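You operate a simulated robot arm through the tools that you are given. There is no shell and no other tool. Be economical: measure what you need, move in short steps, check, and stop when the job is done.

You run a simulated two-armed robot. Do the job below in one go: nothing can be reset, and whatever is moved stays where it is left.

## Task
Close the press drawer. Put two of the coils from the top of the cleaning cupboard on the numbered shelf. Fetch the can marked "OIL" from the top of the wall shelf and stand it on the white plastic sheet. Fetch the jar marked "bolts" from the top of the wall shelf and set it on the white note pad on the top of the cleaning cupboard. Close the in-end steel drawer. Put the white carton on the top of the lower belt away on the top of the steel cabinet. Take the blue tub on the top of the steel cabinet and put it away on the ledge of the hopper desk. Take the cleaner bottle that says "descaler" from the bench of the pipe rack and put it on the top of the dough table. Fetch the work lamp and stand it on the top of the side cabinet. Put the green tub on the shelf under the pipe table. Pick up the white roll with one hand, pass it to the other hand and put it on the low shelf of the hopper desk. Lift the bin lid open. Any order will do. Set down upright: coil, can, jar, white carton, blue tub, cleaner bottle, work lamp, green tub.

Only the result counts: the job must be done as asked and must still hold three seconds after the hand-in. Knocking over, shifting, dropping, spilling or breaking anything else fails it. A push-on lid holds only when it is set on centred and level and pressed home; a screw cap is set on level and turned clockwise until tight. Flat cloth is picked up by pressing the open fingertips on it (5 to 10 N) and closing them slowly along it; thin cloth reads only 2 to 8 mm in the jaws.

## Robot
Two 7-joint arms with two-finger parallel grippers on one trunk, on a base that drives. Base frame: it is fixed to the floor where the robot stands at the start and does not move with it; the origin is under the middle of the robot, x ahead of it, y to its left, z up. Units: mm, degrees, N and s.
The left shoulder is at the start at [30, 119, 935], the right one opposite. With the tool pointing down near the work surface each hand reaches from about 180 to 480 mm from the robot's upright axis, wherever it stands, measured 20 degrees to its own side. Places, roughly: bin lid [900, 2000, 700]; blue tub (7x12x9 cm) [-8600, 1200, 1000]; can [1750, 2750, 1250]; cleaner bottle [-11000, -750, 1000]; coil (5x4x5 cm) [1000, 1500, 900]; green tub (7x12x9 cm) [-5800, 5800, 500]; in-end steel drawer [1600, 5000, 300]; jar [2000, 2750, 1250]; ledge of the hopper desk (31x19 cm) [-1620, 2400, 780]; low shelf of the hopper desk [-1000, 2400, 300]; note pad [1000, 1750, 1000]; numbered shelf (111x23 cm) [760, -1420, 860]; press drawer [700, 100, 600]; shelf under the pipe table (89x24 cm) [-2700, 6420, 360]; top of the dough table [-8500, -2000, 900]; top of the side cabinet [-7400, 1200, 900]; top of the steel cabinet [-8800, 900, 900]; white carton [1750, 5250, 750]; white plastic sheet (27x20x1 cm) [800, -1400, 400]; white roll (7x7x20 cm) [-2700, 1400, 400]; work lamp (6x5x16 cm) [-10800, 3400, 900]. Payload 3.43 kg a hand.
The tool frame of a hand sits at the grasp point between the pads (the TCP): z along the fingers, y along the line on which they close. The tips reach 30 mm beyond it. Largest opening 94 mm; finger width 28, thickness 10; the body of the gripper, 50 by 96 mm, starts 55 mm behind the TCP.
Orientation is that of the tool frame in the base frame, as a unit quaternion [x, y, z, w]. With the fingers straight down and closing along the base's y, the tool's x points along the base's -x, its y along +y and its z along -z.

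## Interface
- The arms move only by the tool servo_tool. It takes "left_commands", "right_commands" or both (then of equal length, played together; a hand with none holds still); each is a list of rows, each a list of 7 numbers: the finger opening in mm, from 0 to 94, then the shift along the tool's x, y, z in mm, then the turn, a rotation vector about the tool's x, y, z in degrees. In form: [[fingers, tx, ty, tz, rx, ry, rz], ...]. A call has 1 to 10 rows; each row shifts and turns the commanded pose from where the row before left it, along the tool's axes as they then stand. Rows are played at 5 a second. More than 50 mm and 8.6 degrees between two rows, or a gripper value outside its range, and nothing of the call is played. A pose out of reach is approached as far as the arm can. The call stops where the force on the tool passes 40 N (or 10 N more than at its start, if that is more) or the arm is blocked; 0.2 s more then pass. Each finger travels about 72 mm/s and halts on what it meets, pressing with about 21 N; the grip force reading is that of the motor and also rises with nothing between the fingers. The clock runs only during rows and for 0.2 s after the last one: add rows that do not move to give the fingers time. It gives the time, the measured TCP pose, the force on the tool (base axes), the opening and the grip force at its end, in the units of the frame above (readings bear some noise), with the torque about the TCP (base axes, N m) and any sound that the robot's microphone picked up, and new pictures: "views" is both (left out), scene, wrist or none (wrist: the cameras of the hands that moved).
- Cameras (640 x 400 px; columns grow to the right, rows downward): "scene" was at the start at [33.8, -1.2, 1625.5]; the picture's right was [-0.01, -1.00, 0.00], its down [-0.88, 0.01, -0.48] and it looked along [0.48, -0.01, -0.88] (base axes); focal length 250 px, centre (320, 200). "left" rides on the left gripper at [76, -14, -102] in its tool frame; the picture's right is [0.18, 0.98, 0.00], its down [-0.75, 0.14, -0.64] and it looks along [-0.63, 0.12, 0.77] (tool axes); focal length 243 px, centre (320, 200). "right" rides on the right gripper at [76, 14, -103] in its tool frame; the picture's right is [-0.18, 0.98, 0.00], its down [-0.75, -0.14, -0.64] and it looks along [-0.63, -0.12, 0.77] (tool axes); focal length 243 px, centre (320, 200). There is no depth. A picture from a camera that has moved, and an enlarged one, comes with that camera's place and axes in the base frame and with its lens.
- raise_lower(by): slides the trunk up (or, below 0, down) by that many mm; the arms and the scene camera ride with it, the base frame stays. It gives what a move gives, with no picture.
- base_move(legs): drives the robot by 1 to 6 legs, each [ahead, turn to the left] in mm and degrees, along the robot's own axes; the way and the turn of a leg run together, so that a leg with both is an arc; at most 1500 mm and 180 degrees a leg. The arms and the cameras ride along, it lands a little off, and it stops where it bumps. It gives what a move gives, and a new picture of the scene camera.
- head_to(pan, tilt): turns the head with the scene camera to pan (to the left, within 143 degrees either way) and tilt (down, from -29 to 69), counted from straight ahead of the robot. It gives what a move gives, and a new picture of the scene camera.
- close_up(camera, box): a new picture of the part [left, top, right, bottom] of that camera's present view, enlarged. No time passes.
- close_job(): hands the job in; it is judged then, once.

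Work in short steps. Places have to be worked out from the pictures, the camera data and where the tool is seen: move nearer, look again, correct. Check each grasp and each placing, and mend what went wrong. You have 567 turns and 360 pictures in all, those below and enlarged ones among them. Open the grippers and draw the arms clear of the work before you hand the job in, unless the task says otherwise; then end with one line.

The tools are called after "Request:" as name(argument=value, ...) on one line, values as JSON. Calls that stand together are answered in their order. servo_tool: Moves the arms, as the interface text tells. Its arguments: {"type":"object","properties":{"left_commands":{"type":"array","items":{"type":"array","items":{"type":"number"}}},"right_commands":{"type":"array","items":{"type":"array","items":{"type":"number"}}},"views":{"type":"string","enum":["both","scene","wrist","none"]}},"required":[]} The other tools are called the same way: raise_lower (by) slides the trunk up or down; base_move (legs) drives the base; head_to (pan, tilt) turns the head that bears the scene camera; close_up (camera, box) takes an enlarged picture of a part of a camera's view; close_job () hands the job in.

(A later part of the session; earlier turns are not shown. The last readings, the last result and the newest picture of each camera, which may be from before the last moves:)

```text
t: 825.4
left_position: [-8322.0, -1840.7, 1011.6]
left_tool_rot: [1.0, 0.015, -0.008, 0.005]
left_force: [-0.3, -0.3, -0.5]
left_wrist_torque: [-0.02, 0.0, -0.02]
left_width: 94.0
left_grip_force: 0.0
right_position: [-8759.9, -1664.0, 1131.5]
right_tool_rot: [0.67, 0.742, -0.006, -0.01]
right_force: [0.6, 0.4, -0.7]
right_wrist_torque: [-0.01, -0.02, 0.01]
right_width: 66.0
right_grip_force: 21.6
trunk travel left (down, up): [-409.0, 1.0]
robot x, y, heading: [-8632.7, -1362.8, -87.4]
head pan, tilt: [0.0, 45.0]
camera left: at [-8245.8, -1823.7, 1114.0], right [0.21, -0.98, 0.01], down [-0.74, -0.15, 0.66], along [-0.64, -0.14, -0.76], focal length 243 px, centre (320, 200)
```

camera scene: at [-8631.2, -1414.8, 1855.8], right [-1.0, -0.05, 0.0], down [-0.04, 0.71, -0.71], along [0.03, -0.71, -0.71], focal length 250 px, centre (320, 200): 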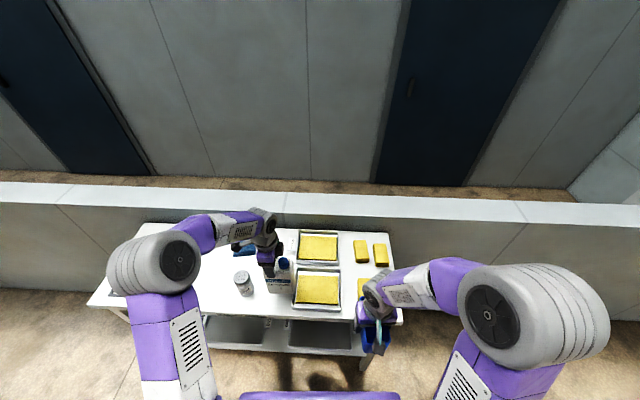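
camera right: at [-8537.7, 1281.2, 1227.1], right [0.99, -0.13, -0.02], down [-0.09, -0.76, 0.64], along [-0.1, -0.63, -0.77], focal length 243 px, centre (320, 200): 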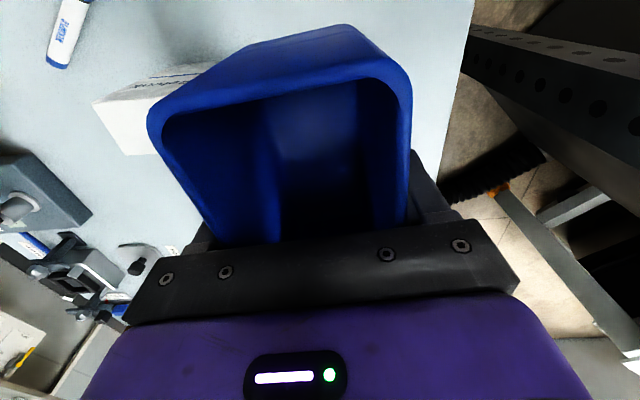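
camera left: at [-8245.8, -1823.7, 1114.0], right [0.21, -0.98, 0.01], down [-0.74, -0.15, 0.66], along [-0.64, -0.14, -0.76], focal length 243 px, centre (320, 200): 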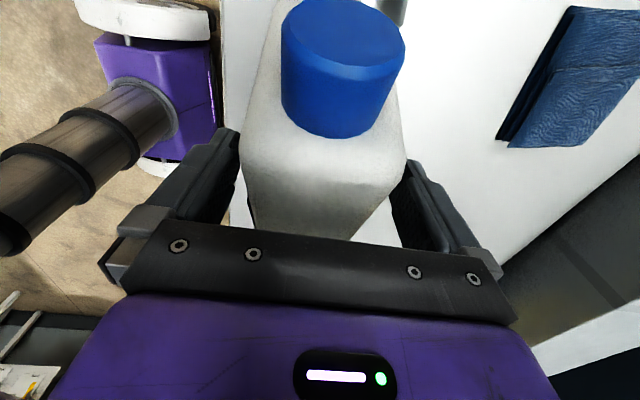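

Good alignment. I lower 18 mm more and close.

Request:
servo_tool(left_commands=[[94, 0, 0, 9, 0, 0, 0], [94, 0, 0, 9, 0, 0, 0], [80, 0, 0, 0, 0, 0, 0], [60, 0, 0, 0, 0, 0, 0], [30, 0, 0, 0, 0, 0, 0], [0, 0, 0, 0, 0, 0, 0], [0, 0, 0, 0, 0, 0, 0]], views="none")

Request:
servo_tool(left_commands=[[0, 0, 0, -8, 0, 0, 0], [0, 0, 0, -12, 0, 0, 0], [0, 0, 0, -15, 0, 0, 0], [0, 0, 0, -15, 0, 0, 0], [0, 0, 0, -15, 0, 0, 0], [0, 0, 0, -15, 0, 0, 0], [0, 0, 0, 0, 0, 0, 0]], views="wrist")

Request:
close_up(camera="scene", box=[180, 200, 380, 340])

```text
t: 827.0
left_position: [-8322.8, -1840.8, 995.0]
left_tool_rot: [1.0, 0.013, -0.008, 0.004]
left_force: [1.8, 2.1, -0.3]
left_wrist_torque: [0.34, 0.27, -0.22]
left_width: 62.8
left_grip_force: 21.0
right_position: [-8759.0, -1665.9, 1131.2]
right_tool_rot: [0.67, 0.742, -0.005, -0.01]
right_force: [0.2, -1.3, -1.3]
right_wrist_torque: [-0.01, 0.04, 0.03]
right_width: 66.0
right_grip_force: 21.1
trunk travel left (down, up): [-409.0, 1.0]
robot x, y, heading: [-8635.0, -1361.4, -87.1]
head pan, tilt: [0.0, 45.0]
```

```text
t: 828.6
left_position: [-8322.2, -1841.4, 1074.3]
left_tool_rot: [1.0, 0.012, -0.009, 0.005]
left_force: [-0.6, -0.1, -9.5]
left_wrist_torque: [-0.01, -0.17, -0.01]
left_width: 62.5
left_grip_force: 20.9
right_position: [-8758.6, -1667.3, 1131.3]
right_tool_rot: [0.67, 0.743, -0.006, -0.01]
right_force: [-0.1, 0.5, -1.1]
right_wrist_torque: [0.03, -0.04, 0.0]
right_width: 65.8
right_grip_force: 20.9
trunk travel left (down, up): [-409.0, 1.0]
robot x, y, heading: [-8632.2, -1363.7, -87.1]
head pan, tilt: [0.0, 45.0]
camera left: at [-8245.5, -1825.0, 1177.2], right [0.21, -0.98, 0.01], down [-0.74, -0.15, 0.66], along [-0.64, -0.14, -0.75], focal length 243 px, centre (320, 200)
```

left: 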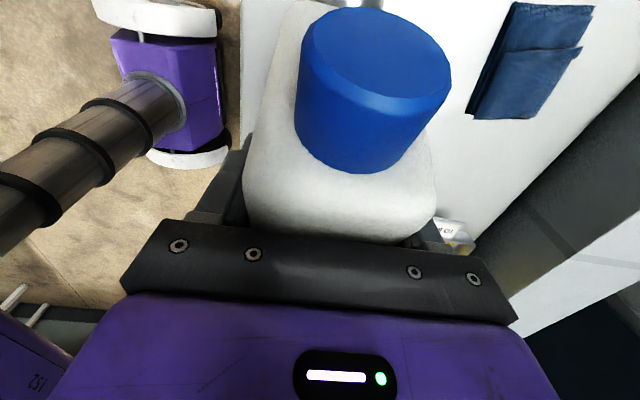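

```text
2.86 times, centred on (280, 270) of scene
camera zoom: at [-8630.9, -1416.1, 1855.7], right [-1.0, -0.05, 0.0], down [-0.04, 0.71, -0.71], along [0.03, -0.71, -0.71], focal length 715 px, centre (434, 0)
```

zoom: 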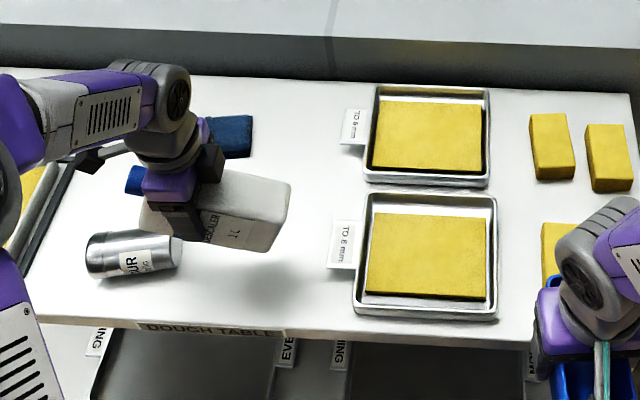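

The bottle is lifted but still tilted. I'll move it to a clear patch (x≈−8340, y≈−1905), set its lower bottom edge on the table and roll it upright by moving the grip over in an arc.

Request:
servo_tool(left_commands=[[0, 0, 0, -20, 0, 0, 0], [0, 25, 22, 0, 0, 0, 0], [0, 25, 22, 0, 0, 0, 0], [0, 20, 20, 0, 0, 0, 0], [0, 0, 0, 30, 0, 0, 0], [0, 0, 0, 30, 0, 0, 0], [0, 0, 0, 15, 0, 0, 0], [0, 0, 0, 6, 0, 0, 0], [0, 0, 0, 6, 0, 0, 0], [0, 0, 0, 6, 0, 0, 0]], views="none")

```text
t: 830.8
left_position: [-8250.2, -1903.8, 1001.9]
left_tool_rot: [1.0, 0.013, -0.008, 0.005]
left_force: [-0.7, -0.8, -9.7]
left_wrist_torque: [-0.04, -0.13, 0.02]
left_width: 62.6
left_grip_force: 21.0
right_position: [-8759.5, -1667.3, 1131.3]
right_tool_rot: [0.669, 0.743, -0.006, -0.01]
right_force: [0.2, 0.9, -1.4]
right_wrist_torque: [-0.01, 0.01, -0.02]
right_width: 65.8
right_grip_force: 21.1
trunk travel left (down, up): [-409.0, 1.0]
robot x, y, heading: [-8632.2, -1363.9, -87.5]
head pan, tilt: [0.0, 45.0]
```

Request:
servo_tool(left_commands=[[0, 0, 0, 5, 0, 0, 0], [0, 0, 0, 4, 0, 0, 0], [0, 0, 0, 4, 0, 0, 0], [0, 0, 0, 4, 0, 0, 0], [0, 0, 0, 4, 0, 0, 0], [0, 0, 0, 4, 0, 0, 0]], views="none")

Request:
close_up(camera="scene", box=[160, 190, 360, 330])

```text
t: 832.2
left_position: [-8251.3, -1905.8, 982.0]
left_tool_rot: [1.0, 0.013, -0.007, 0.01]
left_force: [4.4, -2.9, 32.0]
left_wrist_torque: [1.68, 0.9, -0.52]
left_width: 62.5
left_grip_force: 20.9
right_position: [-8760.2, -1662.8, 1132.0]
right_tool_rot: [0.67, 0.742, -0.006, -0.009]
right_force: [0.4, 0.5, -0.4]
right_wrist_torque: [0.01, -0.04, -0.01]
right_width: 65.9
right_grip_force: 21.0
trunk travel left (down, up): [-409.0, 1.0]
robot x, y, heading: [-8635.3, -1364.7, -87.2]
head pan, tilt: [0.0, 45.0]
```

```text
2.86 times, centred on (260, 260) of scene
camera zoom: at [-8633.4, -1412.0, 1856.2], right [-1.0, -0.05, 0.0], down [-0.03, 0.7, -0.71], along [0.04, -0.71, -0.71], focal length 715 px, centre (491, 29)
```

zoom: 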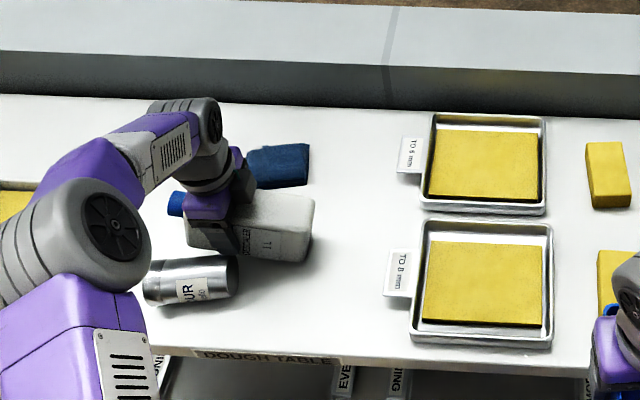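

The rear finger is pressing on the shaker. I lift and move 45 mm west and 20 mm further from it.

Request:
servo_tool(left_commands=[[0, 0, 0, -20, 0, 0, 0], [0, 0, 0, -15, 0, 0, 0], [0, -25, 12, 0, 0, 0, 0], [0, -25, 12, 0, 0, 0, 0], [0, 0, 0, 20, 0, 0, 0], [0, 0, 0, 10, 0, 0, 0], [0, 0, 0, 5, 0, 0, 0], [0, 0, 0, 4, 0, 0, 0], [0, 0, 0, 4, 0, 0, 0]], views="none")

```text
t: 834.2
left_position: [-8301.2, -1929.9, 971.1]
left_tool_rot: [1.0, 0.014, -0.007, 0.007]
left_force: [3.7, -2.2, 1.0]
left_wrist_torque: [0.13, 0.58, 0.07]
left_width: 62.4
left_grip_force: 21.8
right_position: [-8759.7, -1664.7, 1131.7]
right_tool_rot: [0.67, 0.742, -0.007, -0.01]
right_force: [-0.5, 0.4, -0.2]
right_wrist_torque: [-0.01, 0.01, -0.05]
right_width: 65.8
right_grip_force: 21.3
trunk travel left (down, up): [-409.0, 1.0]
robot x, y, heading: [-8634.5, -1363.8, -87.2]
head pan, tilt: [0.0, 45.0]
```

The bottom edge now rests on the table. I begin the arc: up and towards west, keeping some pressure.

Request:
servo_tool(left_commands=[[0, 0, 0, 4, 0, 0, 0], [0, -11, 0, -11, 0, 0, 0], [0, -13, 0, -11, 0, 0, 0], [0, -14, 0, -10, 0, 0, 0], [0, -15, 0, -8, 0, 0, 0], [0, 0, 0, 0, 0, 0, 0]], views="none")

Request:
close_up(camera="scene", box=[160, 190, 360, 330])

```text
t: 835.6
left_position: [-8353.5, -1930.9, 1004.8]
left_tool_rot: [1.0, 0.014, -0.008, 0.004]
left_force: [0.5, 0.7, -8.6]
left_wrist_torque: [0.02, -0.22, 0.0]
left_width: 62.6
left_grip_force: 20.9
right_position: [-8759.4, -1665.5, 1131.2]
right_tool_rot: [0.669, 0.743, -0.007, -0.011]
right_force: [0.7, 0.2, -1.2]
right_wrist_torque: [-0.01, -0.01, 0.02]
right_width: 66.0
right_grip_force: 21.2
trunk travel left (down, up): [-409.0, 1.0]
robot x, y, heading: [-8630.1, -1363.8, -87.1]
head pan, tilt: [0.0, 45.0]
```

```text
2.86 times, centred on (260, 260) of scene
camera zoom: at [-8630.5, -1416.1, 1855.7], right [-1.0, -0.05, 0.0], down [-0.04, 0.71, -0.71], along [0.03, -0.71, -0.71], focal length 715 px, centre (491, 29)
```

zoom: 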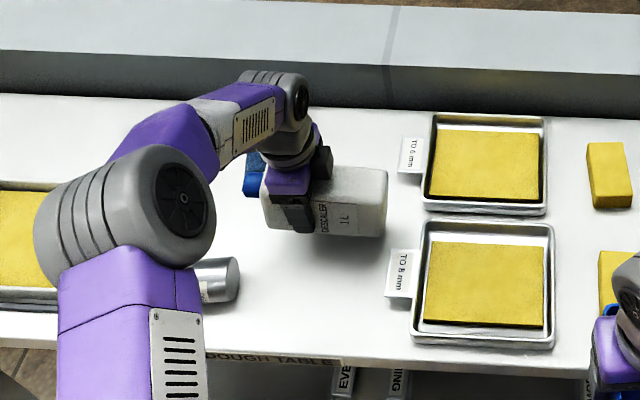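

The grip is too firm for the bottle to pivot. Instead I'll rotate the hand itself about its closing axis (fingers swinging to the left), which turns the bottle upright. I raise it first and try in steps.

Request:
servo_tool(left_commands=[[0, 0, 0, -40, 0, 0, 0], [0, 0, 0, -40, 0, 0, 0], [0, 0, 0, -30, 0, 0, 0], [0, 0, 0, 0, 0, 8.5, 0], [0, 0, 0, 0, 0, 8.5, 0], [0, 0, 0, 0, 0, 8.5, 0], [0, 0, 0, 0, 0, 8.5, 0], [0, 0, 0, 0, 0, 8.5, 0], [0, 0, 0, 0, 0, 8.5, 0], [0, 0, 0, 0, 0, 0, 0]], views="scene")

```text
t: 837.8
left_position: [-8351.2, -1930.3, 1117.2]
left_tool_rot: [0.906, 0.015, 0.423, -0.001]
left_force: [0.6, -0.9, -9.9]
left_wrist_torque: [-0.02, -0.1, -0.02]
left_width: 62.3
left_grip_force: 21.1
right_position: [-8759.6, -1665.4, 1130.2]
right_tool_rot: [0.669, 0.743, -0.006, -0.01]
right_force: [0.5, -0.4, -0.8]
right_wrist_torque: [-0.01, 0.01, -0.01]
right_width: 65.7
right_grip_force: 20.9
trunk travel left (down, up): [-409.0, 1.0]
robot x, y, heading: [-8637.1, -1359.3, -87.0]
head pan, tilt: [0.0, 45.0]
camera scene: at [-8630.4, -1415.7, 1855.7], right [-1.0, -0.05, 0.0], down [-0.04, 0.71, -0.71], along [0.03, -0.71, -0.71], focal length 250 px, centre (320, 200)
```

scene: 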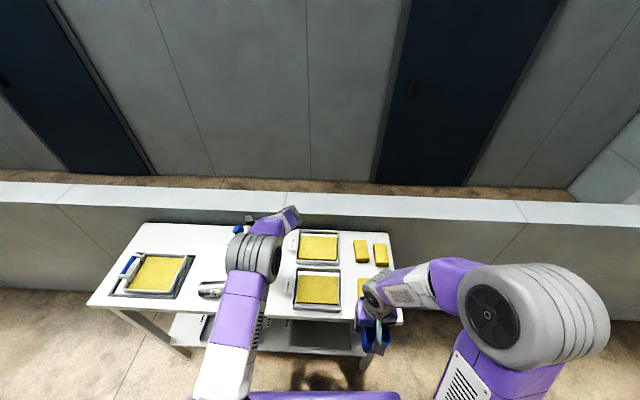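

It rotates freely. I continue the rotation and look.

Request:
servo_tool(left_commands=[[0, 0, 0, 0, 0, 8.5, 0], [0, 0, 0, 0, 0, 8.5, 0], [0, 0, 0, 0, 0, 8.5, 0], [0, 0, 0, 0, 0, 0, 0]], views="wrist")

Request:
close_up(camera="scene", box=[160, 180, 360, 320])

```text
t: 838.8
left_position: [-8351.4, -1929.8, 1117.4]
left_tool_rot: [0.79, 0.013, 0.613, -0.004]
left_force: [-0.7, -0.3, -8.6]
left_wrist_torque: [-0.01, 0.01, 0.01]
left_width: 62.2
left_grip_force: 21.4
right_position: [-8760.0, -1665.5, 1131.9]
right_tool_rot: [0.67, 0.743, -0.005, -0.011]
right_force: [0.5, 0.2, -1.3]
right_wrist_torque: [-0.01, 0.0, 0.03]
right_width: 66.1
right_grip_force: 20.5
trunk travel left (down, up): [-409.0, 1.0]
robot x, y, heading: [-8634.2, -1361.2, -87.2]
head pan, tilt: [0.0, 45.0]
camera left: at [-8433.4, -1917.1, 1217.1], right [0.07, -0.98, 0.19], down [-0.8, -0.17, -0.57], along [0.59, -0.11, -0.8], focal length 243 px, centre (320, 200)
```

left: 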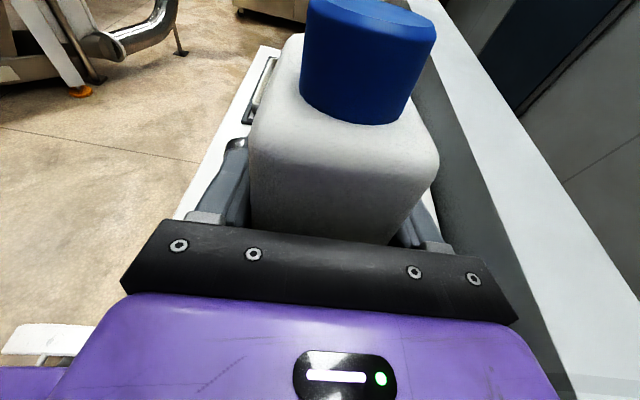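

```text
2.86 times, centred on (260, 250) of scene
camera zoom: at [-8630.9, -1415.7, 1855.7], right [-1.0, -0.05, 0.0], down [-0.04, 0.71, -0.71], along [0.03, -0.71, -0.71], focal length 715 px, centre (491, 57)
```

zoom: 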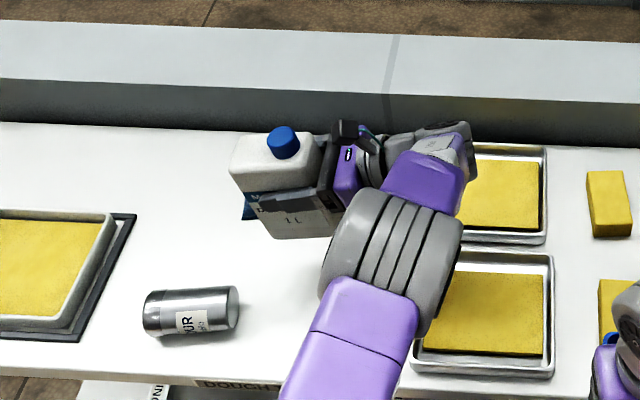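

It's almost upright (≈10° short). I add 8.5° and lower it onto the free patch until it touches.

Request:
servo_tool(left_commands=[[0, 0, 0, 0, 0, 8.5, 0], [0, -25, 0, 0, 0, 0, 0], [0, -25, 0, 0, 0, 0, 0], [0, -15, 0, 0, 0, 0, 0], [0, -6, 0, 0, 0, 0, 0], [0, -5, 0, 0, 0, 0, 0], [0, -5, 0, 0, 0, 0, 0], [0, -5, 0, 0, 0, 0, 0], [0, -5, 0, 0, 0, 0, 0]], views="none")

Request:
close_up(camera="scene", box=[160, 180, 360, 320])

```text
t: 840.8
left_position: [-8358.4, -1931.0, 1027.1]
left_tool_rot: [0.743, 0.013, 0.669, -0.006]
left_force: [0.1, -0.4, -9.7]
left_wrist_torque: [0.02, 0.09, -0.01]
left_width: 62.6
left_grip_force: 21.8
right_position: [-8758.9, -1665.9, 1131.0]
right_tool_rot: [0.669, 0.743, -0.006, -0.011]
right_force: [-0.7, -0.3, -0.5]
right_wrist_torque: [0.02, 0.01, -0.02]
right_width: 65.9
right_grip_force: 20.8
trunk travel left (down, up): [-409.0, 1.0]
robot x, y, heading: [-8633.7, -1361.1, -87.3]
head pan, tilt: [0.0, 45.0]
```

```text
2.86 times, centred on (260, 250) of scene
camera zoom: at [-8630.9, -1416.1, 1855.7], right [-1.0, -0.05, 0.0], down [-0.04, 0.71, -0.71], along [0.03, -0.71, -0.71], focal length 715 px, centre (491, 57)
```

zoom: 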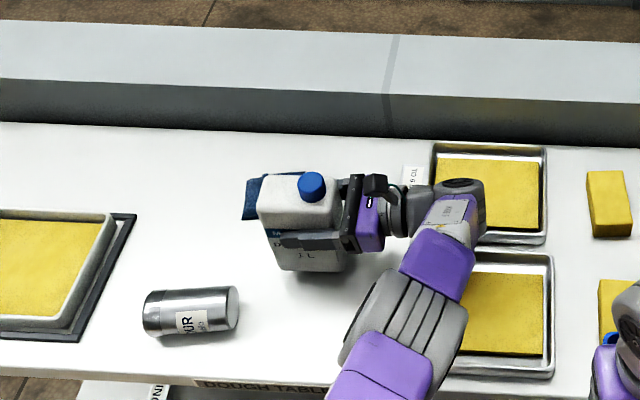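

The bottle now looks vertical. I continue lowering to contact.

Request:
servo_tool(left_commands=[[0, -5, 0, 0, 0, 0, 0], [0, -4, 0, 0, 0, 0, 0], [0, -4, 0, 0, 0, 0, 0], [0, -4, 0, 0, 0, 0, 0], [0, -4, 0, 0, 0, 0, 0], [0, -4, 0, 0, 0, 0, 0], [0, -4, 0, 0, 0, 0, 0], [0, -4, 0, 0, 0, 0, 0]], views="none")

```text
t: 842.6
left_position: [-8365.1, -1929.6, 997.6]
left_tool_rot: [0.742, 0.014, 0.671, -0.004]
left_force: [2.1, -6.6, 18.7]
left_wrist_torque: [0.2, 0.14, -0.2]
left_width: 62.6
left_grip_force: 21.2
left hand out of reach, approached as far as the arm can: row 8
right_position: [-8759.4, -1665.1, 1130.7]
right_tool_rot: [0.67, 0.742, -0.007, -0.009]
right_force: [-0.4, 0.5, -0.7]
right_wrist_torque: [-0.02, 0.01, -0.03]
right_width: 65.8
right_grip_force: 21.0
trunk travel left (down, up): [-409.0, 1.0]
robot x, y, heading: [-8633.8, -1360.6, -87.0]
head pan, tilt: [0.0, 45.0]
```

It stands on the table. I open slowly and check before withdrawing.

Request:
servo_tool(left_commands=[[64, 2, 0, 0, 0, 0, 0], [66, 0, 0, 0, 0, 0, 0], [70, 0, 0, 0, 0, 0, 0], [76, 0, 0, 0, 0, 0, 0], [84, 0, 0, 0, 0, 0, 0], [84, 0, 0, 0, 0, 0, 0]], views="wrist")

Request:
close_up(camera="scene", box=[160, 180, 360, 320])

```text
t: 844.0
left_position: [-8364.6, -1927.5, 997.9]
left_tool_rot: [0.743, 0.013, 0.669, -0.005]
left_force: [0.4, 0.3, -0.2]
left_wrist_torque: [-0.03, 0.0, 0.0]
left_width: 84.0
left_grip_force: 0.0
right_position: [-8760.8, -1665.0, 1131.6]
right_tool_rot: [0.669, 0.743, -0.007, -0.01]
right_force: [-0.1, 0.9, -1.3]
right_wrist_torque: [0.0, 0.01, 0.0]
right_width: 66.1
right_grip_force: 20.9
trunk travel left (down, up): [-409.0, 1.0]
robot x, y, heading: [-8635.3, -1362.3, -87.3]
head pan, tilt: [0.0, 45.0]
camera left: at [-8460.0, -1915.3, 1085.0], right [0.05, -0.98, 0.19], down [-0.71, -0.17, -0.68], along [0.7, -0.11, -0.71], focal length 243 px, centre (320, 200)
```

left: 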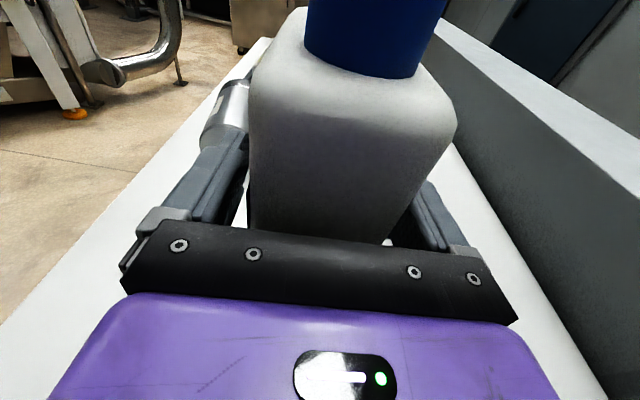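

```text
2.86 times, centred on (260, 250) of scene
camera zoom: at [-8631.7, -1414.9, 1855.8], right [-1.0, -0.05, 0.0], down [-0.03, 0.71, -0.71], along [0.04, -0.71, -0.71], focal length 715 px, centre (491, 57)
```

zoom: 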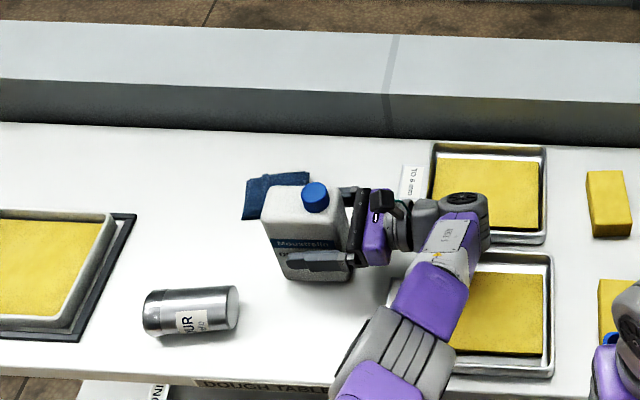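

The bottle stands upright. While the fingers are still around it, I shift it 25 mm further back to leave room for restoring the shaker.

Request:
servo_tool(left_commands=[[60, 0, 0, 0, 0, 0, 0], [20, 0, 0, 0, 0, 0, 0], [0, 0, 0, 0, 0, 0, 0], [0, 6, 0, 0, 0, 0, 0], [0, 6, 0, 0, 0, 0, 0], [0, 0, 13, 0, 0, 0, 0], [0, 0, 13, 0, 0, 0, 0], [0, -5, 0, 0, 0, 0, 0], [0, -4, 0, 0, 0, 0, 0], [0, -3, 0, 0, 0, 0, 0]], views="none")

Request:
servo_tool(left_commands=[[0, -3, 0, 0, 0, 0, 0], [64, 1, 0, 0, 0, 0, 0], [68, 0, 0, 0, 0, 0, 0], [76, 0, 0, 0, 0, 0, 0], [84, 0, 0, 0, 0, 0, 0], [84, 0, 0, -20, 0, 0, 0], [84, 0, 0, -30, 0, 0, 0], [84, 0, 0, -40, 0, 0, 0], [84, 10, 0, -20, 0, 0, 0]], views="none")

Request:
close_up(camera="scene", box=[160, 180, 360, 320])

```text
t: 846.2
left_position: [-8361.5, -1934.9, 1005.5]
left_tool_rot: [0.743, 0.012, 0.669, -0.004]
left_force: [0.8, -0.4, -9.2]
left_wrist_torque: [-0.02, 0.05, 0.05]
left_width: 62.4
left_grip_force: 20.4
left hand out of reach, approached as far as the arm can: row 6, 7, 8, 10
right_position: [-8759.4, -1666.5, 1130.8]
right_tool_rot: [0.67, 0.743, -0.006, -0.011]
right_force: [-0.2, 0.1, -1.2]
right_wrist_torque: [0.03, -0.03, 0.02]
right_width: 65.9
right_grip_force: 21.4
trunk travel left (down, up): [-409.0, 1.0]
robot x, y, heading: [-8628.0, -1367.1, -87.3]
head pan, tilt: [0.0, 45.0]
```

```text
t: 848.2
left_position: [-8481.2, -1910.8, 1046.2]
left_tool_rot: [0.743, 0.013, 0.669, -0.005]
left_force: [0.1, 0.6, 0.7]
left_wrist_torque: [-0.02, -0.01, 0.01]
left_width: 84.1
left_grip_force: 0.1
left hand out of reach, approached as far as the arm can: row 6, 7, 8, 9
right_position: [-8759.2, -1666.1, 1132.1]
right_tool_rot: [0.67, 0.743, -0.006, -0.01]
right_force: [-0.1, 0.4, -1.1]
right_wrist_torque: [0.02, 0.04, -0.04]
right_width: 65.8
right_grip_force: 21.1
trunk travel left (down, up): [-409.0, 1.0]
robot x, y, heading: [-8638.5, -1362.4, -86.9]
head pan, tilt: [0.0, 45.0]
```

```text
2.86 times, centred on (260, 250) of scene
camera zoom: at [-8630.5, -1414.7, 1855.8], right [-1.0, -0.05, 0.0], down [-0.04, 0.71, -0.71], along [0.03, -0.71, -0.71], focal length 715 px, centre (491, 57)
```

zoom: 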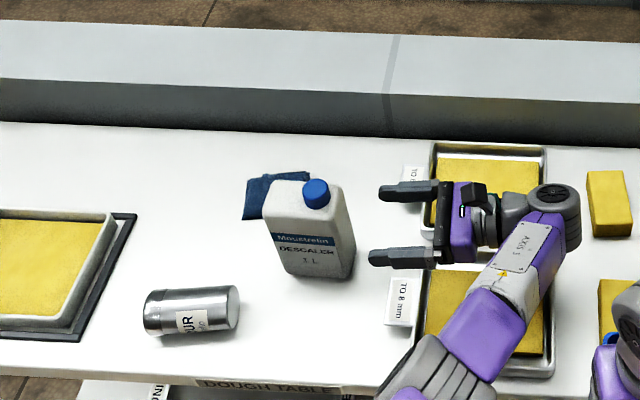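

The bottle stands upright and free. Now for the shaker: I raise the hand and turn it back to pointing down.

Request:
servo_tool(left_commands=[[84, 40, 0, 0, 0, 0, 0], [84, 40, 0, 0, 0, 0, 0], [84, 30, 0, 0, 0, -8.5, 0], [84, 0, 0, 0, 0, -8.5, 0], [84, 0, 0, 0, 0, -8.5, 0], [84, 0, 0, 0, 0, -8.5, 0], [84, 0, 0, 0, 0, -8.5, 0], [84, 0, 0, 0, 0, -8.5, 0], [84, 0, 0, 0, 0, -8.5, 0], [84, 0, 0, 0, 0, -8.5, 0]], views="none")

Request:
servo_tool(left_commands=[[84, 0, 0, 0, 0, -8.5, 0], [84, 0, 0, 0, 0, -8, 0], [84, 40, 0, 0, 0, 0, 0], [84, 40, 0, 0, 0, 0, 0], [84, 40, -5, 0, 0, 0, 0], [84, 40, -20, 0, 0, 0, 0], [84, 40, -20, 0, 0, 0, 0], [84, 0, 0, 0, 0, 0, 0]], views="wrist")

```text
t: 850.4
left_position: [-8531.8, -1988.4, 1132.7]
left_tool_rot: [0.99, 0.015, 0.138, 0.001]
left_force: [0.0, -0.5, 0.0]
left_wrist_torque: [0.02, -0.01, 0.01]
left_width: 84.0
left_grip_force: 0.1
left hand out of reach, approached as far as the arm can: row 1, 2, 3, 4, 5, 6, 7, 8, 9, 10
right_position: [-8759.3, -1664.8, 1131.9]
right_tool_rot: [0.669, 0.743, -0.006, -0.01]
right_force: [-0.7, -0.4, -1.1]
right_wrist_torque: [0.0, 0.03, 0.0]
right_width: 65.7
right_grip_force: 20.3
trunk travel left (down, up): [-409.0, 1.0]
robot x, y, heading: [-8633.9, -1360.4, -87.3]
head pan, tilt: [0.0, 45.0]
```

```text
t: 852.2
left_position: [-8331.9, -1993.3, 1132.5]
left_tool_rot: [1.0, 0.013, -0.002, 0.003]
left_force: [-0.3, 0.6, 0.3]
left_wrist_torque: [0.03, -0.01, 0.0]
left_width: 83.8
left_grip_force: 0.1
left hand out of reach, approached as far as the arm can: row 1, 2, 3, 4, 5, 6, 7
right_position: [-8760.4, -1666.0, 1132.9]
right_tool_rot: [0.67, 0.742, -0.005, -0.01]
right_force: [0.5, 0.2, -0.9]
right_wrist_torque: [0.02, -0.04, -0.01]
right_width: 65.7
right_grip_force: 21.1
trunk travel left (down, up): [-409.0, 1.0]
robot x, y, heading: [-8631.6, -1362.0, -87.1]
head pan, tilt: [0.0, 45.0]
camera left: at [-8255.9, -1975.3, 1235.6], right [0.21, -0.98, 0.01], down [-0.74, -0.16, 0.65], along [-0.63, -0.14, -0.76], focal length 243 px, centre (320, 200)
```

left: 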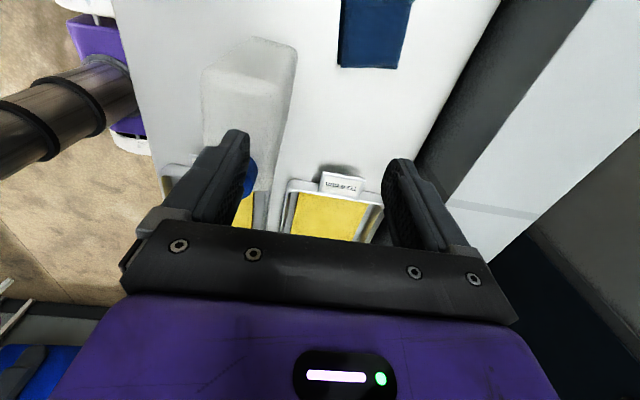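

The arm got stretched out over the bottle. I swing it sideways to the left, clear of the bottle, before backing off.

Request:
servo_tool(left_commands=[[84, 40, 0, -10, 0, 0, 0], [84, 40, 0, -10, 0, 0, 0], [84, 40, 0, 0, 0, 0, 0], [84, 0, 0, 0, 0, 0, 0]], views="wrist")

```text
t: 853.2
left_position: [-8231.5, -1963.1, 1150.3]
left_tool_rot: [1.0, 0.014, -0.003, 0.005]
left_force: [-0.3, -0.3, 0.0]
left_wrist_torque: [-0.01, 0.0, -0.02]
left_width: 84.0
left_grip_force: 0.0
left hand out of reach, approached as far as the arm can: row 1, 2, 3
right_position: [-8760.5, -1665.8, 1131.3]
right_tool_rot: [0.669, 0.743, -0.006, -0.011]
right_force: [-0.4, -0.1, -0.6]
right_wrist_torque: [0.02, 0.01, 0.0]
right_width: 65.9
right_grip_force: 21.0
trunk travel left (down, up): [-409.0, 1.0]
robot x, y, heading: [-8631.4, -1367.5, -87.4]
head pan, tilt: [0.0, 45.0]
camera left: at [-8157.4, -1945.5, 1252.6], right [0.21, -0.98, 0.01], down [-0.74, -0.15, 0.65], along [-0.63, -0.14, -0.76], focal length 243 px, centre (320, 200)
```

left: 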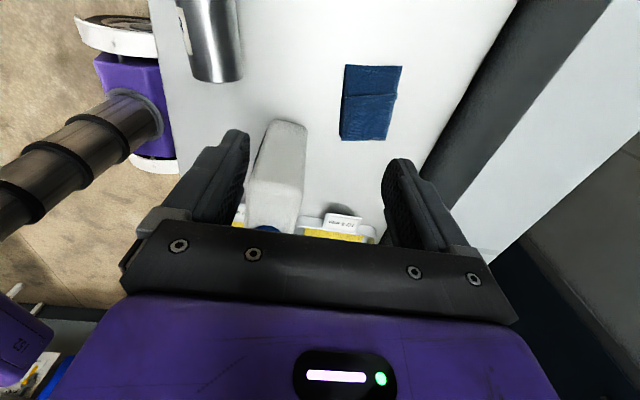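

Clear now. I back the base off 260 mm and un-stretch the arm by tilting the fingers back while retracting.

Request:
base_move(legs=[[-260, 0]])

Request:
servo_tool(left_commands=[[84, 0, -30, 0, 8, 0, 0], [84, 0, -30, 0, 8, 0, 0], [84, 0, -30, 0, 8, 0, 0], [84, 0, -30, 0, 8, 0, 0], [84, 0, -30, 0, 8, 0, 0], [84, 0, -30, 0, 8, 0, 0], [84, 0, -40, 0, 0, 0, 0], [84, 0, -40, 0, 0, 0, 0], [84, 0, 0, 0, 0, 0, 0]], views="none")

```text
t: 855.0
left_position: [-8243.9, -1706.8, 1149.7]
left_tool_rot: [1.0, 0.014, -0.004, 0.005]
left_force: [-0.8, 0.8, 0.3]
left_wrist_torque: [-0.02, 0.01, 0.0]
left_width: 84.1
left_grip_force: 0.1
right_position: [-8773.0, -1409.5, 1131.8]
right_tool_rot: [0.669, 0.743, -0.006, -0.011]
right_force: [-1.5, 0.2, -1.2]
right_wrist_torque: [-0.02, -0.01, -0.01]
right_width: 66.0
right_grip_force: 21.3
trunk travel left (down, up): [-409.0, 1.0]
robot x, y, heading: [-8647.4, -1106.6, -87.1]
head pan, tilt: [0.0, 45.0]
camera scene: at [-8644.3, -1159.3, 1855.7], right [-1.0, -0.05, 0.0], down [-0.04, 0.71, -0.71], along [0.04, -0.71, -0.71], focal length 250 px, centre (320, 200)
```

scene: 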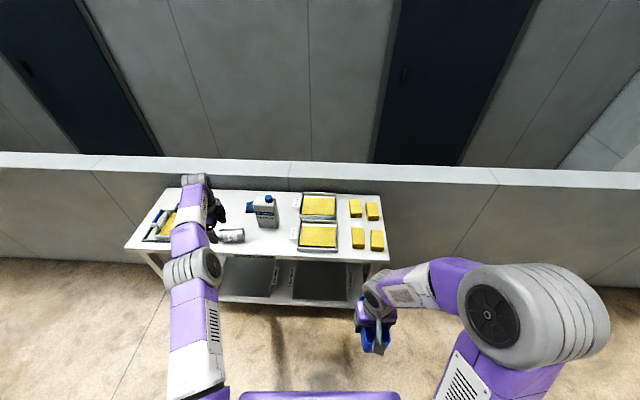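

```text
t: 857.0
left_position: [-8253.4, -1494.1, 1250.1]
left_tool_rot: [0.928, 0.006, -0.008, -0.373]
left_force: [-0.4, 0.1, 0.5]
left_wrist_torque: [0.05, 0.0, 0.0]
left_width: 84.1
left_grip_force: 0.2
left hand out of reach, approached as far as the arm can: row 6
right_position: [-8771.7, -1410.2, 1130.8]
right_tool_rot: [0.669, 0.743, -0.006, -0.01]
right_force: [1.1, -0.1, -0.9]
right_wrist_torque: [-0.02, -0.02, -0.01]
right_width: 66.1
right_grip_force: 21.0
trunk travel left (down, up): [-409.0, 1.0]
robot x, y, heading: [-8648.2, -1105.2, -87.3]
head pan, tilt: [0.0, 45.0]
```

Recovered. I un-tilt the hand.

Request:
servo_tool(left_commands=[[94, 0, 0, 0, -8.5, 0, 0], [94, 0, 0, 0, -8.5, 0, 0], [94, 0, 0, 0, -8.5, 0, 0], [94, 0, 0, 0, -8.5, 0, 0], [94, 0, 0, 0, -8.5, 0, 0], [94, -35, 0, 10, -1.3, 0, 0], [94, -35, 0, 20, 0, 0, 0], [94, -35, 0, 20, 0, 0, 0], [94, -35, 0, 20, 0, 0, 0], [94, 0, 0, 0, 0, 0, 0]], views="none")

Request:
close_up(camera="scene", box=[120, 180, 320, 310])

```text
t: 859.2
left_position: [-8394.6, -1496.7, 1184.8]
left_tool_rot: [1.0, 0.009, -0.005, 0.0]
left_force: [-0.4, 0.1, -0.7]
left_wrist_torque: [-0.04, 0.0, 0.0]
left_width: 93.9
left_grip_force: 0.0
right_position: [-8770.8, -1409.9, 1131.8]
right_tool_rot: [0.669, 0.743, -0.006, -0.01]
right_force: [-0.2, 1.2, -1.0]
right_wrist_torque: [-0.02, 0.0, 0.01]
right_width: 65.9
right_grip_force: 21.0
trunk travel left (down, up): [-409.0, 1.0]
robot x, y, heading: [-8645.5, -1106.5, -87.0]
head pan, tilt: [0.0, 45.0]
```

```text
3.08 times, centred on (220, 245) of scene
camera zoom: at [-8643.5, -1158.5, 1855.8], right [-1.0, -0.05, 0.0], down [-0.04, 0.71, -0.71], along [0.04, -0.71, -0.71], focal length 770 px, centre (628, 62)
```

zoom: 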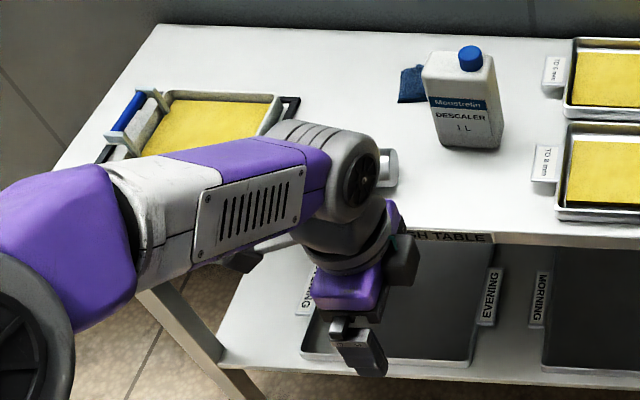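

Now I reposition the base so that the shaker (≈(−8201,−1835), lying along x) is in comfortable reach of the left hand.

Request:
base_move(legs=[[0, 41.5], [340, 0], [0, -44.5]])

Request:
servo_tool(left_commands=[[94, -25, 30, 10, 0, 0, 0], [94, -25, 30, 10, 0, 0, 0], [94, 0, 30, 10, 0, 0, 0], [94, 0, 0, 0, 0, 0, 0]], views="both")

```text
t: 865.5
left_position: [-8184.0, -1749.1, 1183.8]
left_tool_rot: [1.0, -0.022, -0.004, -0.001]
left_force: [-0.7, 0.7, 0.1]
left_wrist_torque: [-0.02, 0.01, 0.0]
left_width: 94.0
left_grip_force: 0.1
right_position: [-8556.3, -1639.4, 1131.3]
right_tool_rot: [0.691, 0.722, -0.006, -0.011]
right_force: [-0.1, -0.4, -1.3]
right_wrist_torque: [-0.02, 0.02, 0.01]
right_width: 65.7
right_grip_force: 20.6
trunk travel left (down, up): [-409.0, 1.0]
robot x, y, heading: [-8413.8, -1345.9, -90.6]
head pan, tilt: [0.0, 45.0]
camera scene: at [-8413.5, -1397.2, 1855.8], right [-1.0, 0.01, 0.0], down [0.01, 0.71, -0.71], along [-0.01, -0.71, -0.71], focal length 250 px, centre (320, 200)
```

scene: 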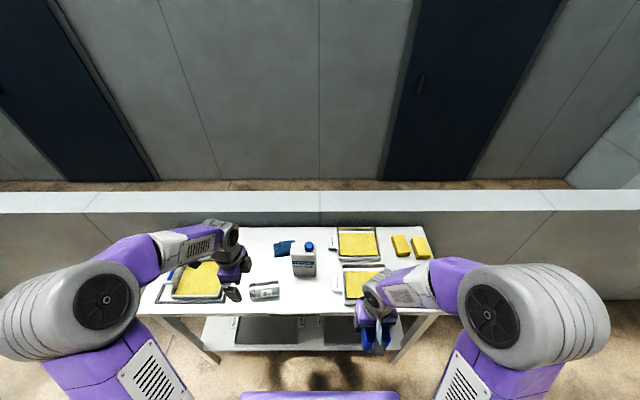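

```text
t: 866.5
left_position: [-8238.2, -1837.2, 1154.9]
left_tool_rot: [1.0, -0.022, -0.005, 0.0]
left_force: [-0.1, -0.9, 0.2]
left_wrist_torque: [0.02, 0.0, 0.05]
left_width: 93.9
left_grip_force: 0.2
right_position: [-8557.2, -1638.4, 1131.4]
right_tool_rot: [0.692, 0.722, -0.006, -0.01]
right_force: [0.8, -0.4, -1.0]
right_wrist_torque: [0.02, -0.04, 0.0]
right_width: 65.8
right_grip_force: 20.9
trunk travel left (down, up): [-409.0, 1.0]
robot x, y, heading: [-8412.4, -1346.6, -90.4]
head pan, tilt: [0.0, 45.0]
camera scene: at [-8413.7, -1396.3, 1855.8], right [-1.0, 0.01, 0.0], down [0.01, 0.71, -0.71], along [-0.01, -0.71, -0.71], focal length 250 px, centre (320, 200)
camera left: at [-8161.4, -1826.3, 1257.8], right [0.14, -0.99, 0.0], down [-0.75, -0.11, 0.65], along [-0.64, -0.09, -0.76], focal length 243 px, centre (320, 200)
```

scene: 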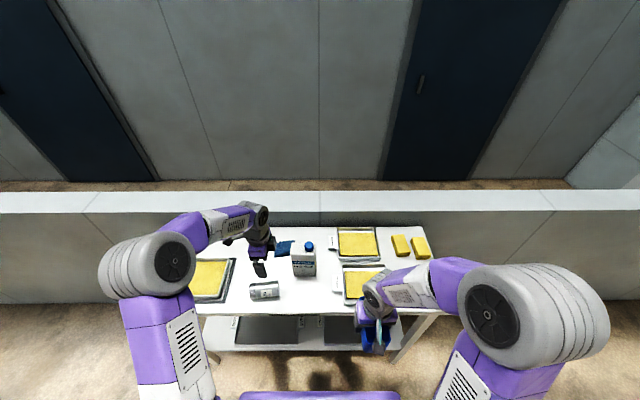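
left: 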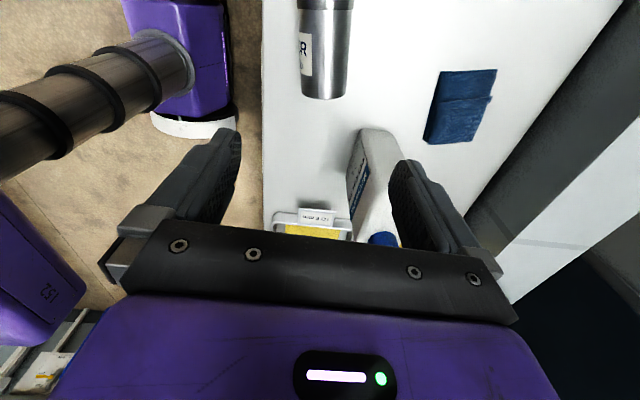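

The shaker's axis runs along x (bottom end at x≈−8250, top at ≈−8146). I'll grip near its top end (x≈−8164) so that after rotation the wrist clears the table.

Request:
servo_tool(left_commands=[[94, 38, -2, 10, 0, 0, -3], [94, 37, -2, 10, 0, 0, -3], [94, 0, 0, 40, 0, 0, 0], [94, 0, 0, 40, 0, 0, 0], [94, 0, 0, 30, 0, 0, 0], [94, 0, 0, 0, 0, 0, 0]], views="wrist")

```text
t: 867.9
left_position: [-8166.9, -1835.2, 1027.7]
left_tool_rot: [1.0, 0.03, -0.005, -0.001]
left_force: [0.1, -0.5, 0.1]
left_wrist_torque: [0.02, -0.04, -0.02]
left_width: 93.8
left_grip_force: 0.1
right_position: [-8556.3, -1639.9, 1131.1]
right_tool_rot: [0.691, 0.722, -0.006, -0.01]
right_force: [-0.3, -0.2, -1.1]
right_wrist_torque: [-0.02, -0.01, -0.01]
right_width: 65.9
right_grip_force: 20.9
trunk travel left (down, up): [-409.0, 1.0]
robot x, y, heading: [-8409.3, -1345.3, -91.0]
head pan, tilt: [0.0, 45.0]
camera left: at [-8091.1, -1816.0, 1130.9], right [0.24, -0.97, 0.0], down [-0.74, -0.19, 0.65], along [-0.63, -0.16, -0.76], focal length 243 px, centre (320, 200)
```

left: 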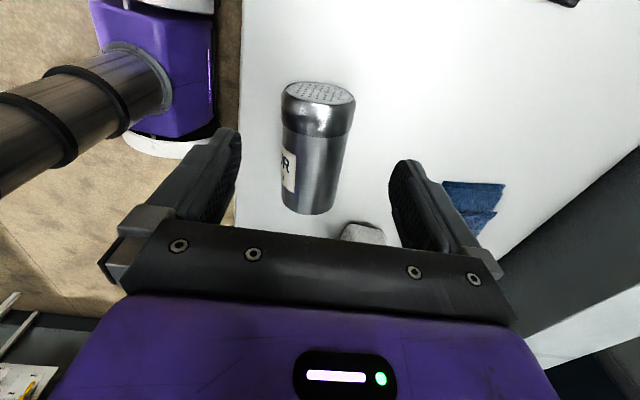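

I align the yaw 5° more and descend onto the shaker's top end, then close.

Request:
servo_tool(left_commands=[[94, -3, 0, 35, 0, 0, -5], [94, 0, 0, 35, 0, 0, 0], [94, 0, 0, 14, 0, 0, 0], [84, 0, 0, 0, 0, 0, 0], [70, 0, 0, 0, 0, 0, 0], [40, 0, 0, 0, 0, 0, 0], [0, 0, 0, 0, 0, 0, 0], [0, 0, 0, 0, 0, 0, 0]], views="none")

Request:
servo_tool(left_commands=[[0, 0, 0, -10, 0, 0, 0], [0, 0, 0, -25, 0, 0, 0], [0, 0, 0, -35, 0, 0, 0], [0, 0, 0, -35, 0, 0, 0], [0, 0, 0, -35, 0, 0, 0], [0, 0, 0, 0, 0, 8.5, 0], [0, 0, 0, 0, 0, 8.5, 0], [0, 0, 0, 0, 0, 8.5, 0], [0, 0, 0, 0, 0, 8.5, 0], [0, 0, 0, 0, 0, 8.5, 0]], views="wrist")

```text
t: 869.6
left_position: [-8169.5, -1836.4, 942.1]
left_tool_rot: [0.997, 0.074, -0.006, -0.001]
left_force: [-0.1, 0.0, 0.2]
left_wrist_torque: [0.03, -0.04, -0.06]
left_width: 57.6
left_grip_force: 21.0
right_position: [-8556.3, -1638.7, 1132.4]
right_tool_rot: [0.692, 0.722, -0.006, -0.01]
right_force: [-0.6, -0.1, -1.2]
right_wrist_torque: [0.01, 0.02, 0.01]
right_width: 66.2
right_grip_force: 21.0
trunk travel left (down, up): [-409.0, 1.0]
robot x, y, heading: [-8412.0, -1347.3, -90.6]
head pan, tilt: [0.0, 45.0]
```

```text
t: 871.9
left_position: [-8168.3, -1836.7, 1080.6]
left_tool_rot: [0.931, 0.069, 0.357, -0.028]
left_force: [-1.1, 0.6, -2.3]
left_wrist_torque: [0.01, -0.05, 0.01]
left_width: 57.3
left_grip_force: 20.8
right_position: [-8555.8, -1639.3, 1131.5]
right_tool_rot: [0.692, 0.722, -0.005, -0.01]
right_force: [0.9, 0.1, -1.5]
right_wrist_torque: [0.0, 0.02, -0.01]
right_width: 65.8
right_grip_force: 21.3
trunk travel left (down, up): [-409.0, 1.0]
robot x, y, heading: [-8413.2, -1344.0, -90.7]
head pan, tilt: [0.0, 45.0]
camera left: at [-8182.6, -1823.4, 1208.9], right [0.28, -0.95, 0.12], down [-0.96, -0.28, -0.03], along [0.06, -0.11, -0.99], focal length 243 px, centre (320, 200)
```

left: 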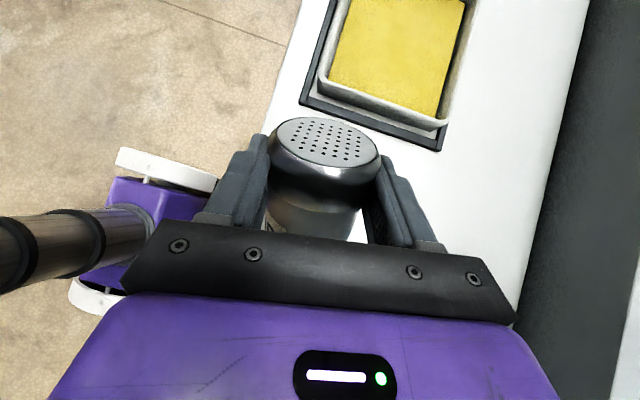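

The shaker is gripped. I finish the rotation to upright.

Request:
servo_tool(left_commands=[[0, 0, 0, 0, 0, 8.5, 0], [0, 0, 0, 0, 0, 8.5, 0], [0, 0, 0, 0, 0, 8.5, 0], [0, 0, 0, 0, 0, 8.5, 0], [0, 0, 0, 0, 0, 8.5, 0], [0, 0, 0, 0, 0, 4, 0], [0, 0, 0, 0, 0, 0, 0]], views="both")

```text
t: 873.5
left_position: [-8168.4, -1835.2, 1079.8]
left_tool_rot: [0.715, 0.051, 0.696, -0.052]
left_force: [0.6, -0.3, -2.2]
left_wrist_torque: [0.0, 0.03, -0.01]
left_width: 57.1
left_grip_force: 20.8
right_position: [-8554.7, -1639.4, 1131.5]
right_tool_rot: [0.691, 0.722, -0.006, -0.011]
right_force: [0.9, -0.3, -0.3]
right_wrist_torque: [-0.02, -0.03, 0.02]
right_width: 65.8
right_grip_force: 21.0
trunk travel left (down, up): [-409.0, 1.0]
robot x, y, heading: [-8411.1, -1344.9, -90.6]
head pan, tilt: [0.0, 45.0]
camera scene: at [-8413.3, -1397.3, 1855.8], right [-1.0, 0.01, 0.0], down [0.01, 0.71, -0.71], along [-0.01, -0.71, -0.71], focal length 250 px, centre (320, 200)
camera left: at [-8270.2, -1836.3, 1160.1], right [0.15, -0.97, 0.18], down [-0.63, -0.24, -0.74], along [0.76, -0.01, -0.65], focal length 243 px, centre (320, 200)
```

scene: 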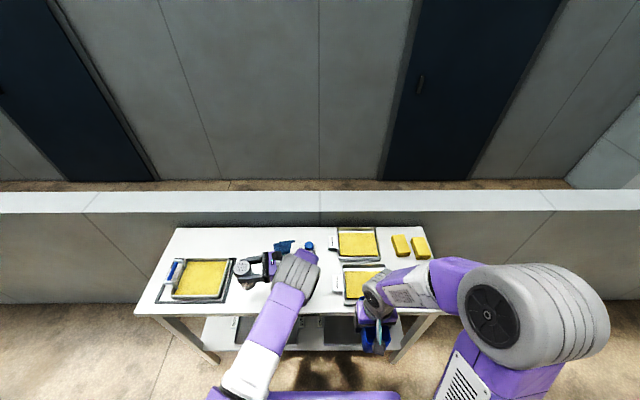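
left: 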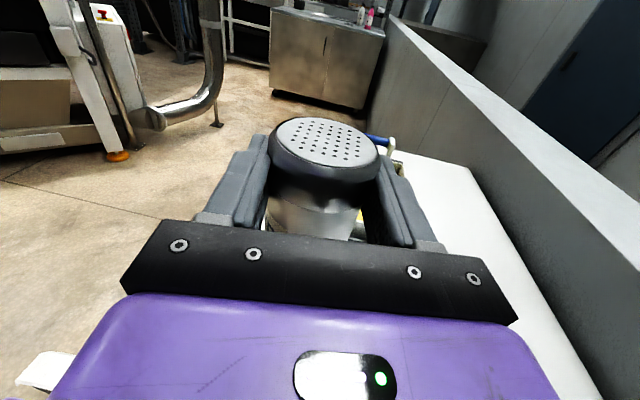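

The shaker is upright. To keep the wrist away from the bottle, I yaw the hand so that it points away from me (south-south-east).

Request:
servo_tool(left_commands=[[0, 0, 0, 0, -8.5, 0, 0], [0, 0, 0, 0, -8.5, 0, 0], [0, 0, 0, 0, -8.5, 0, 0], [0, 0, 0, 0, -8.5, 0, 0], [0, 0, 0, 0, -8.5, 0, 0], [0, 0, 0, 0, -8.5, 0, 0], [0, 0, 0, 0, -8.5, 0, 0], [0, 0, 0, 0, -8.5, 0, 0], [0, 0, 0, 0, 0, 0, 0]], views="scene")

```text
t: 875.5
left_position: [-8168.5, -1836.1, 1079.6]
left_tool_rot: [0.622, -0.346, 0.605, 0.357]
left_force: [-1.1, -0.8, -1.3]
left_wrist_torque: [0.04, 0.0, -0.03]
left_width: 57.0
left_grip_force: 20.7
right_position: [-8556.5, -1638.5, 1132.3]
right_tool_rot: [0.691, 0.723, -0.006, -0.01]
right_force: [-0.3, 0.4, -1.2]
right_wrist_torque: [-0.01, 0.04, 0.01]
right_width: 66.1
right_grip_force: 21.2
trunk travel left (down, up): [-409.0, 1.0]
robot x, y, heading: [-8407.6, -1344.9, -90.6]
head pan, tilt: [0.0, 45.0]
camera scene: at [-8413.8, -1397.3, 1855.8], right [-1.0, 0.01, 0.0], down [0.01, 0.71, -0.71], along [-0.01, -0.71, -0.71], focal length 250 px, centre (320, 200)
```

scene: 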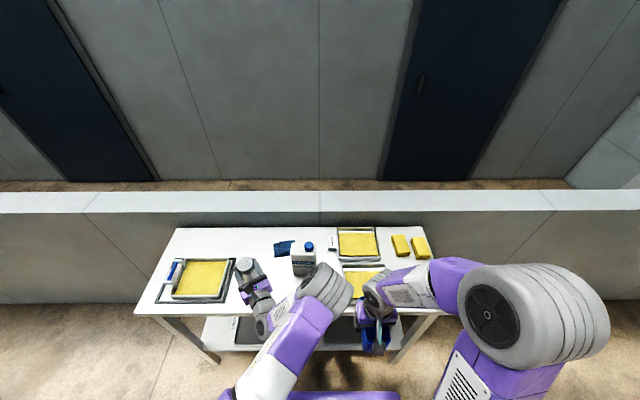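

I move the shaker over its original spot (−8318,−1832).

Request:
servo_tool(left_commands=[[0, 0, 32, -20, 0, 0, 0], [0, 0, 32, -20, 0, 0, 0], [0, 0, 32, -20, 0, 0, 0], [0, 0, 31, -19, 0, 0, 0], [0, -25, 0, 0, 0, 0, 0], [0, -20, 0, 0, 0, 0, 0], [0, 0, 0, 0, 0, 0, 0]], views="scene")

Request:
close_up(camera="scene", box=[200, 210, 400, 340])

```text
t: 877.0
left_position: [-8314.9, -1830.1, 1038.9]
left_tool_rot: [0.623, -0.344, 0.606, 0.355]
left_force: [0.6, -0.2, -1.9]
left_wrist_torque: [0.02, 0.03, 0.01]
left_width: 57.0
left_grip_force: 20.9
right_position: [-8561.0, -1637.8, 1130.0]
right_tool_rot: [0.694, 0.72, -0.004, -0.016]
right_force: [-0.3, -1.5, -1.4]
right_wrist_torque: [0.05, -0.09, -0.04]
right_width: 66.1
right_grip_force: 21.1
trunk travel left (down, up): [-409.0, 1.0]
robot x, y, heading: [-8411.7, -1343.5, -90.8]
head pan, tilt: [0.0, 45.0]
stopped in row 7 (right hand): the force on the tool passed its limit at 41 N (the readings are from after the stop); the commanded pose is now the measured one
camera scene: at [-8413.4, -1397.1, 1855.8], right [-1.0, 0.01, 0.0], down [0.01, 0.71, -0.71], along [-0.01, -0.71, -0.71], focal length 250 px, centre (320, 200)
```

scene: 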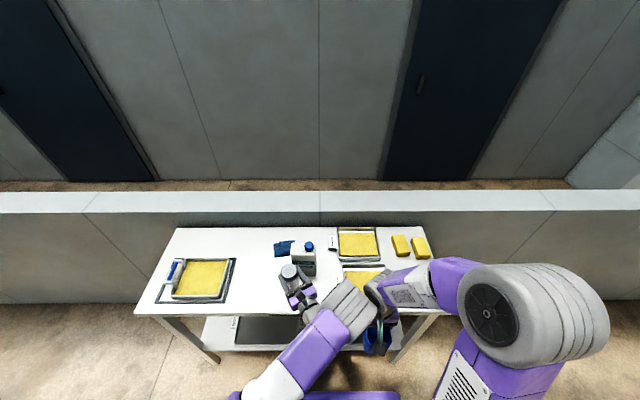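

```text
3.08 times, centred on (300, 275) of scene
camera zoom: at [-8413.4, -1397.1, 1855.8], right [-1.0, 0.01, 0.0], down [0.01, 0.71, -0.71], along [-0.01, -0.71, -0.71], focal length 770 px, centre (382, -31)
```

zoom: 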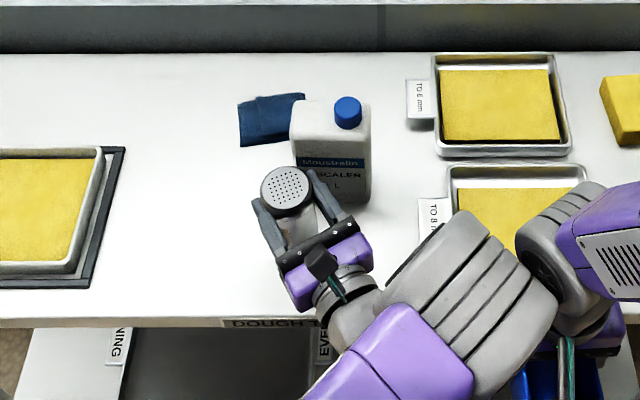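

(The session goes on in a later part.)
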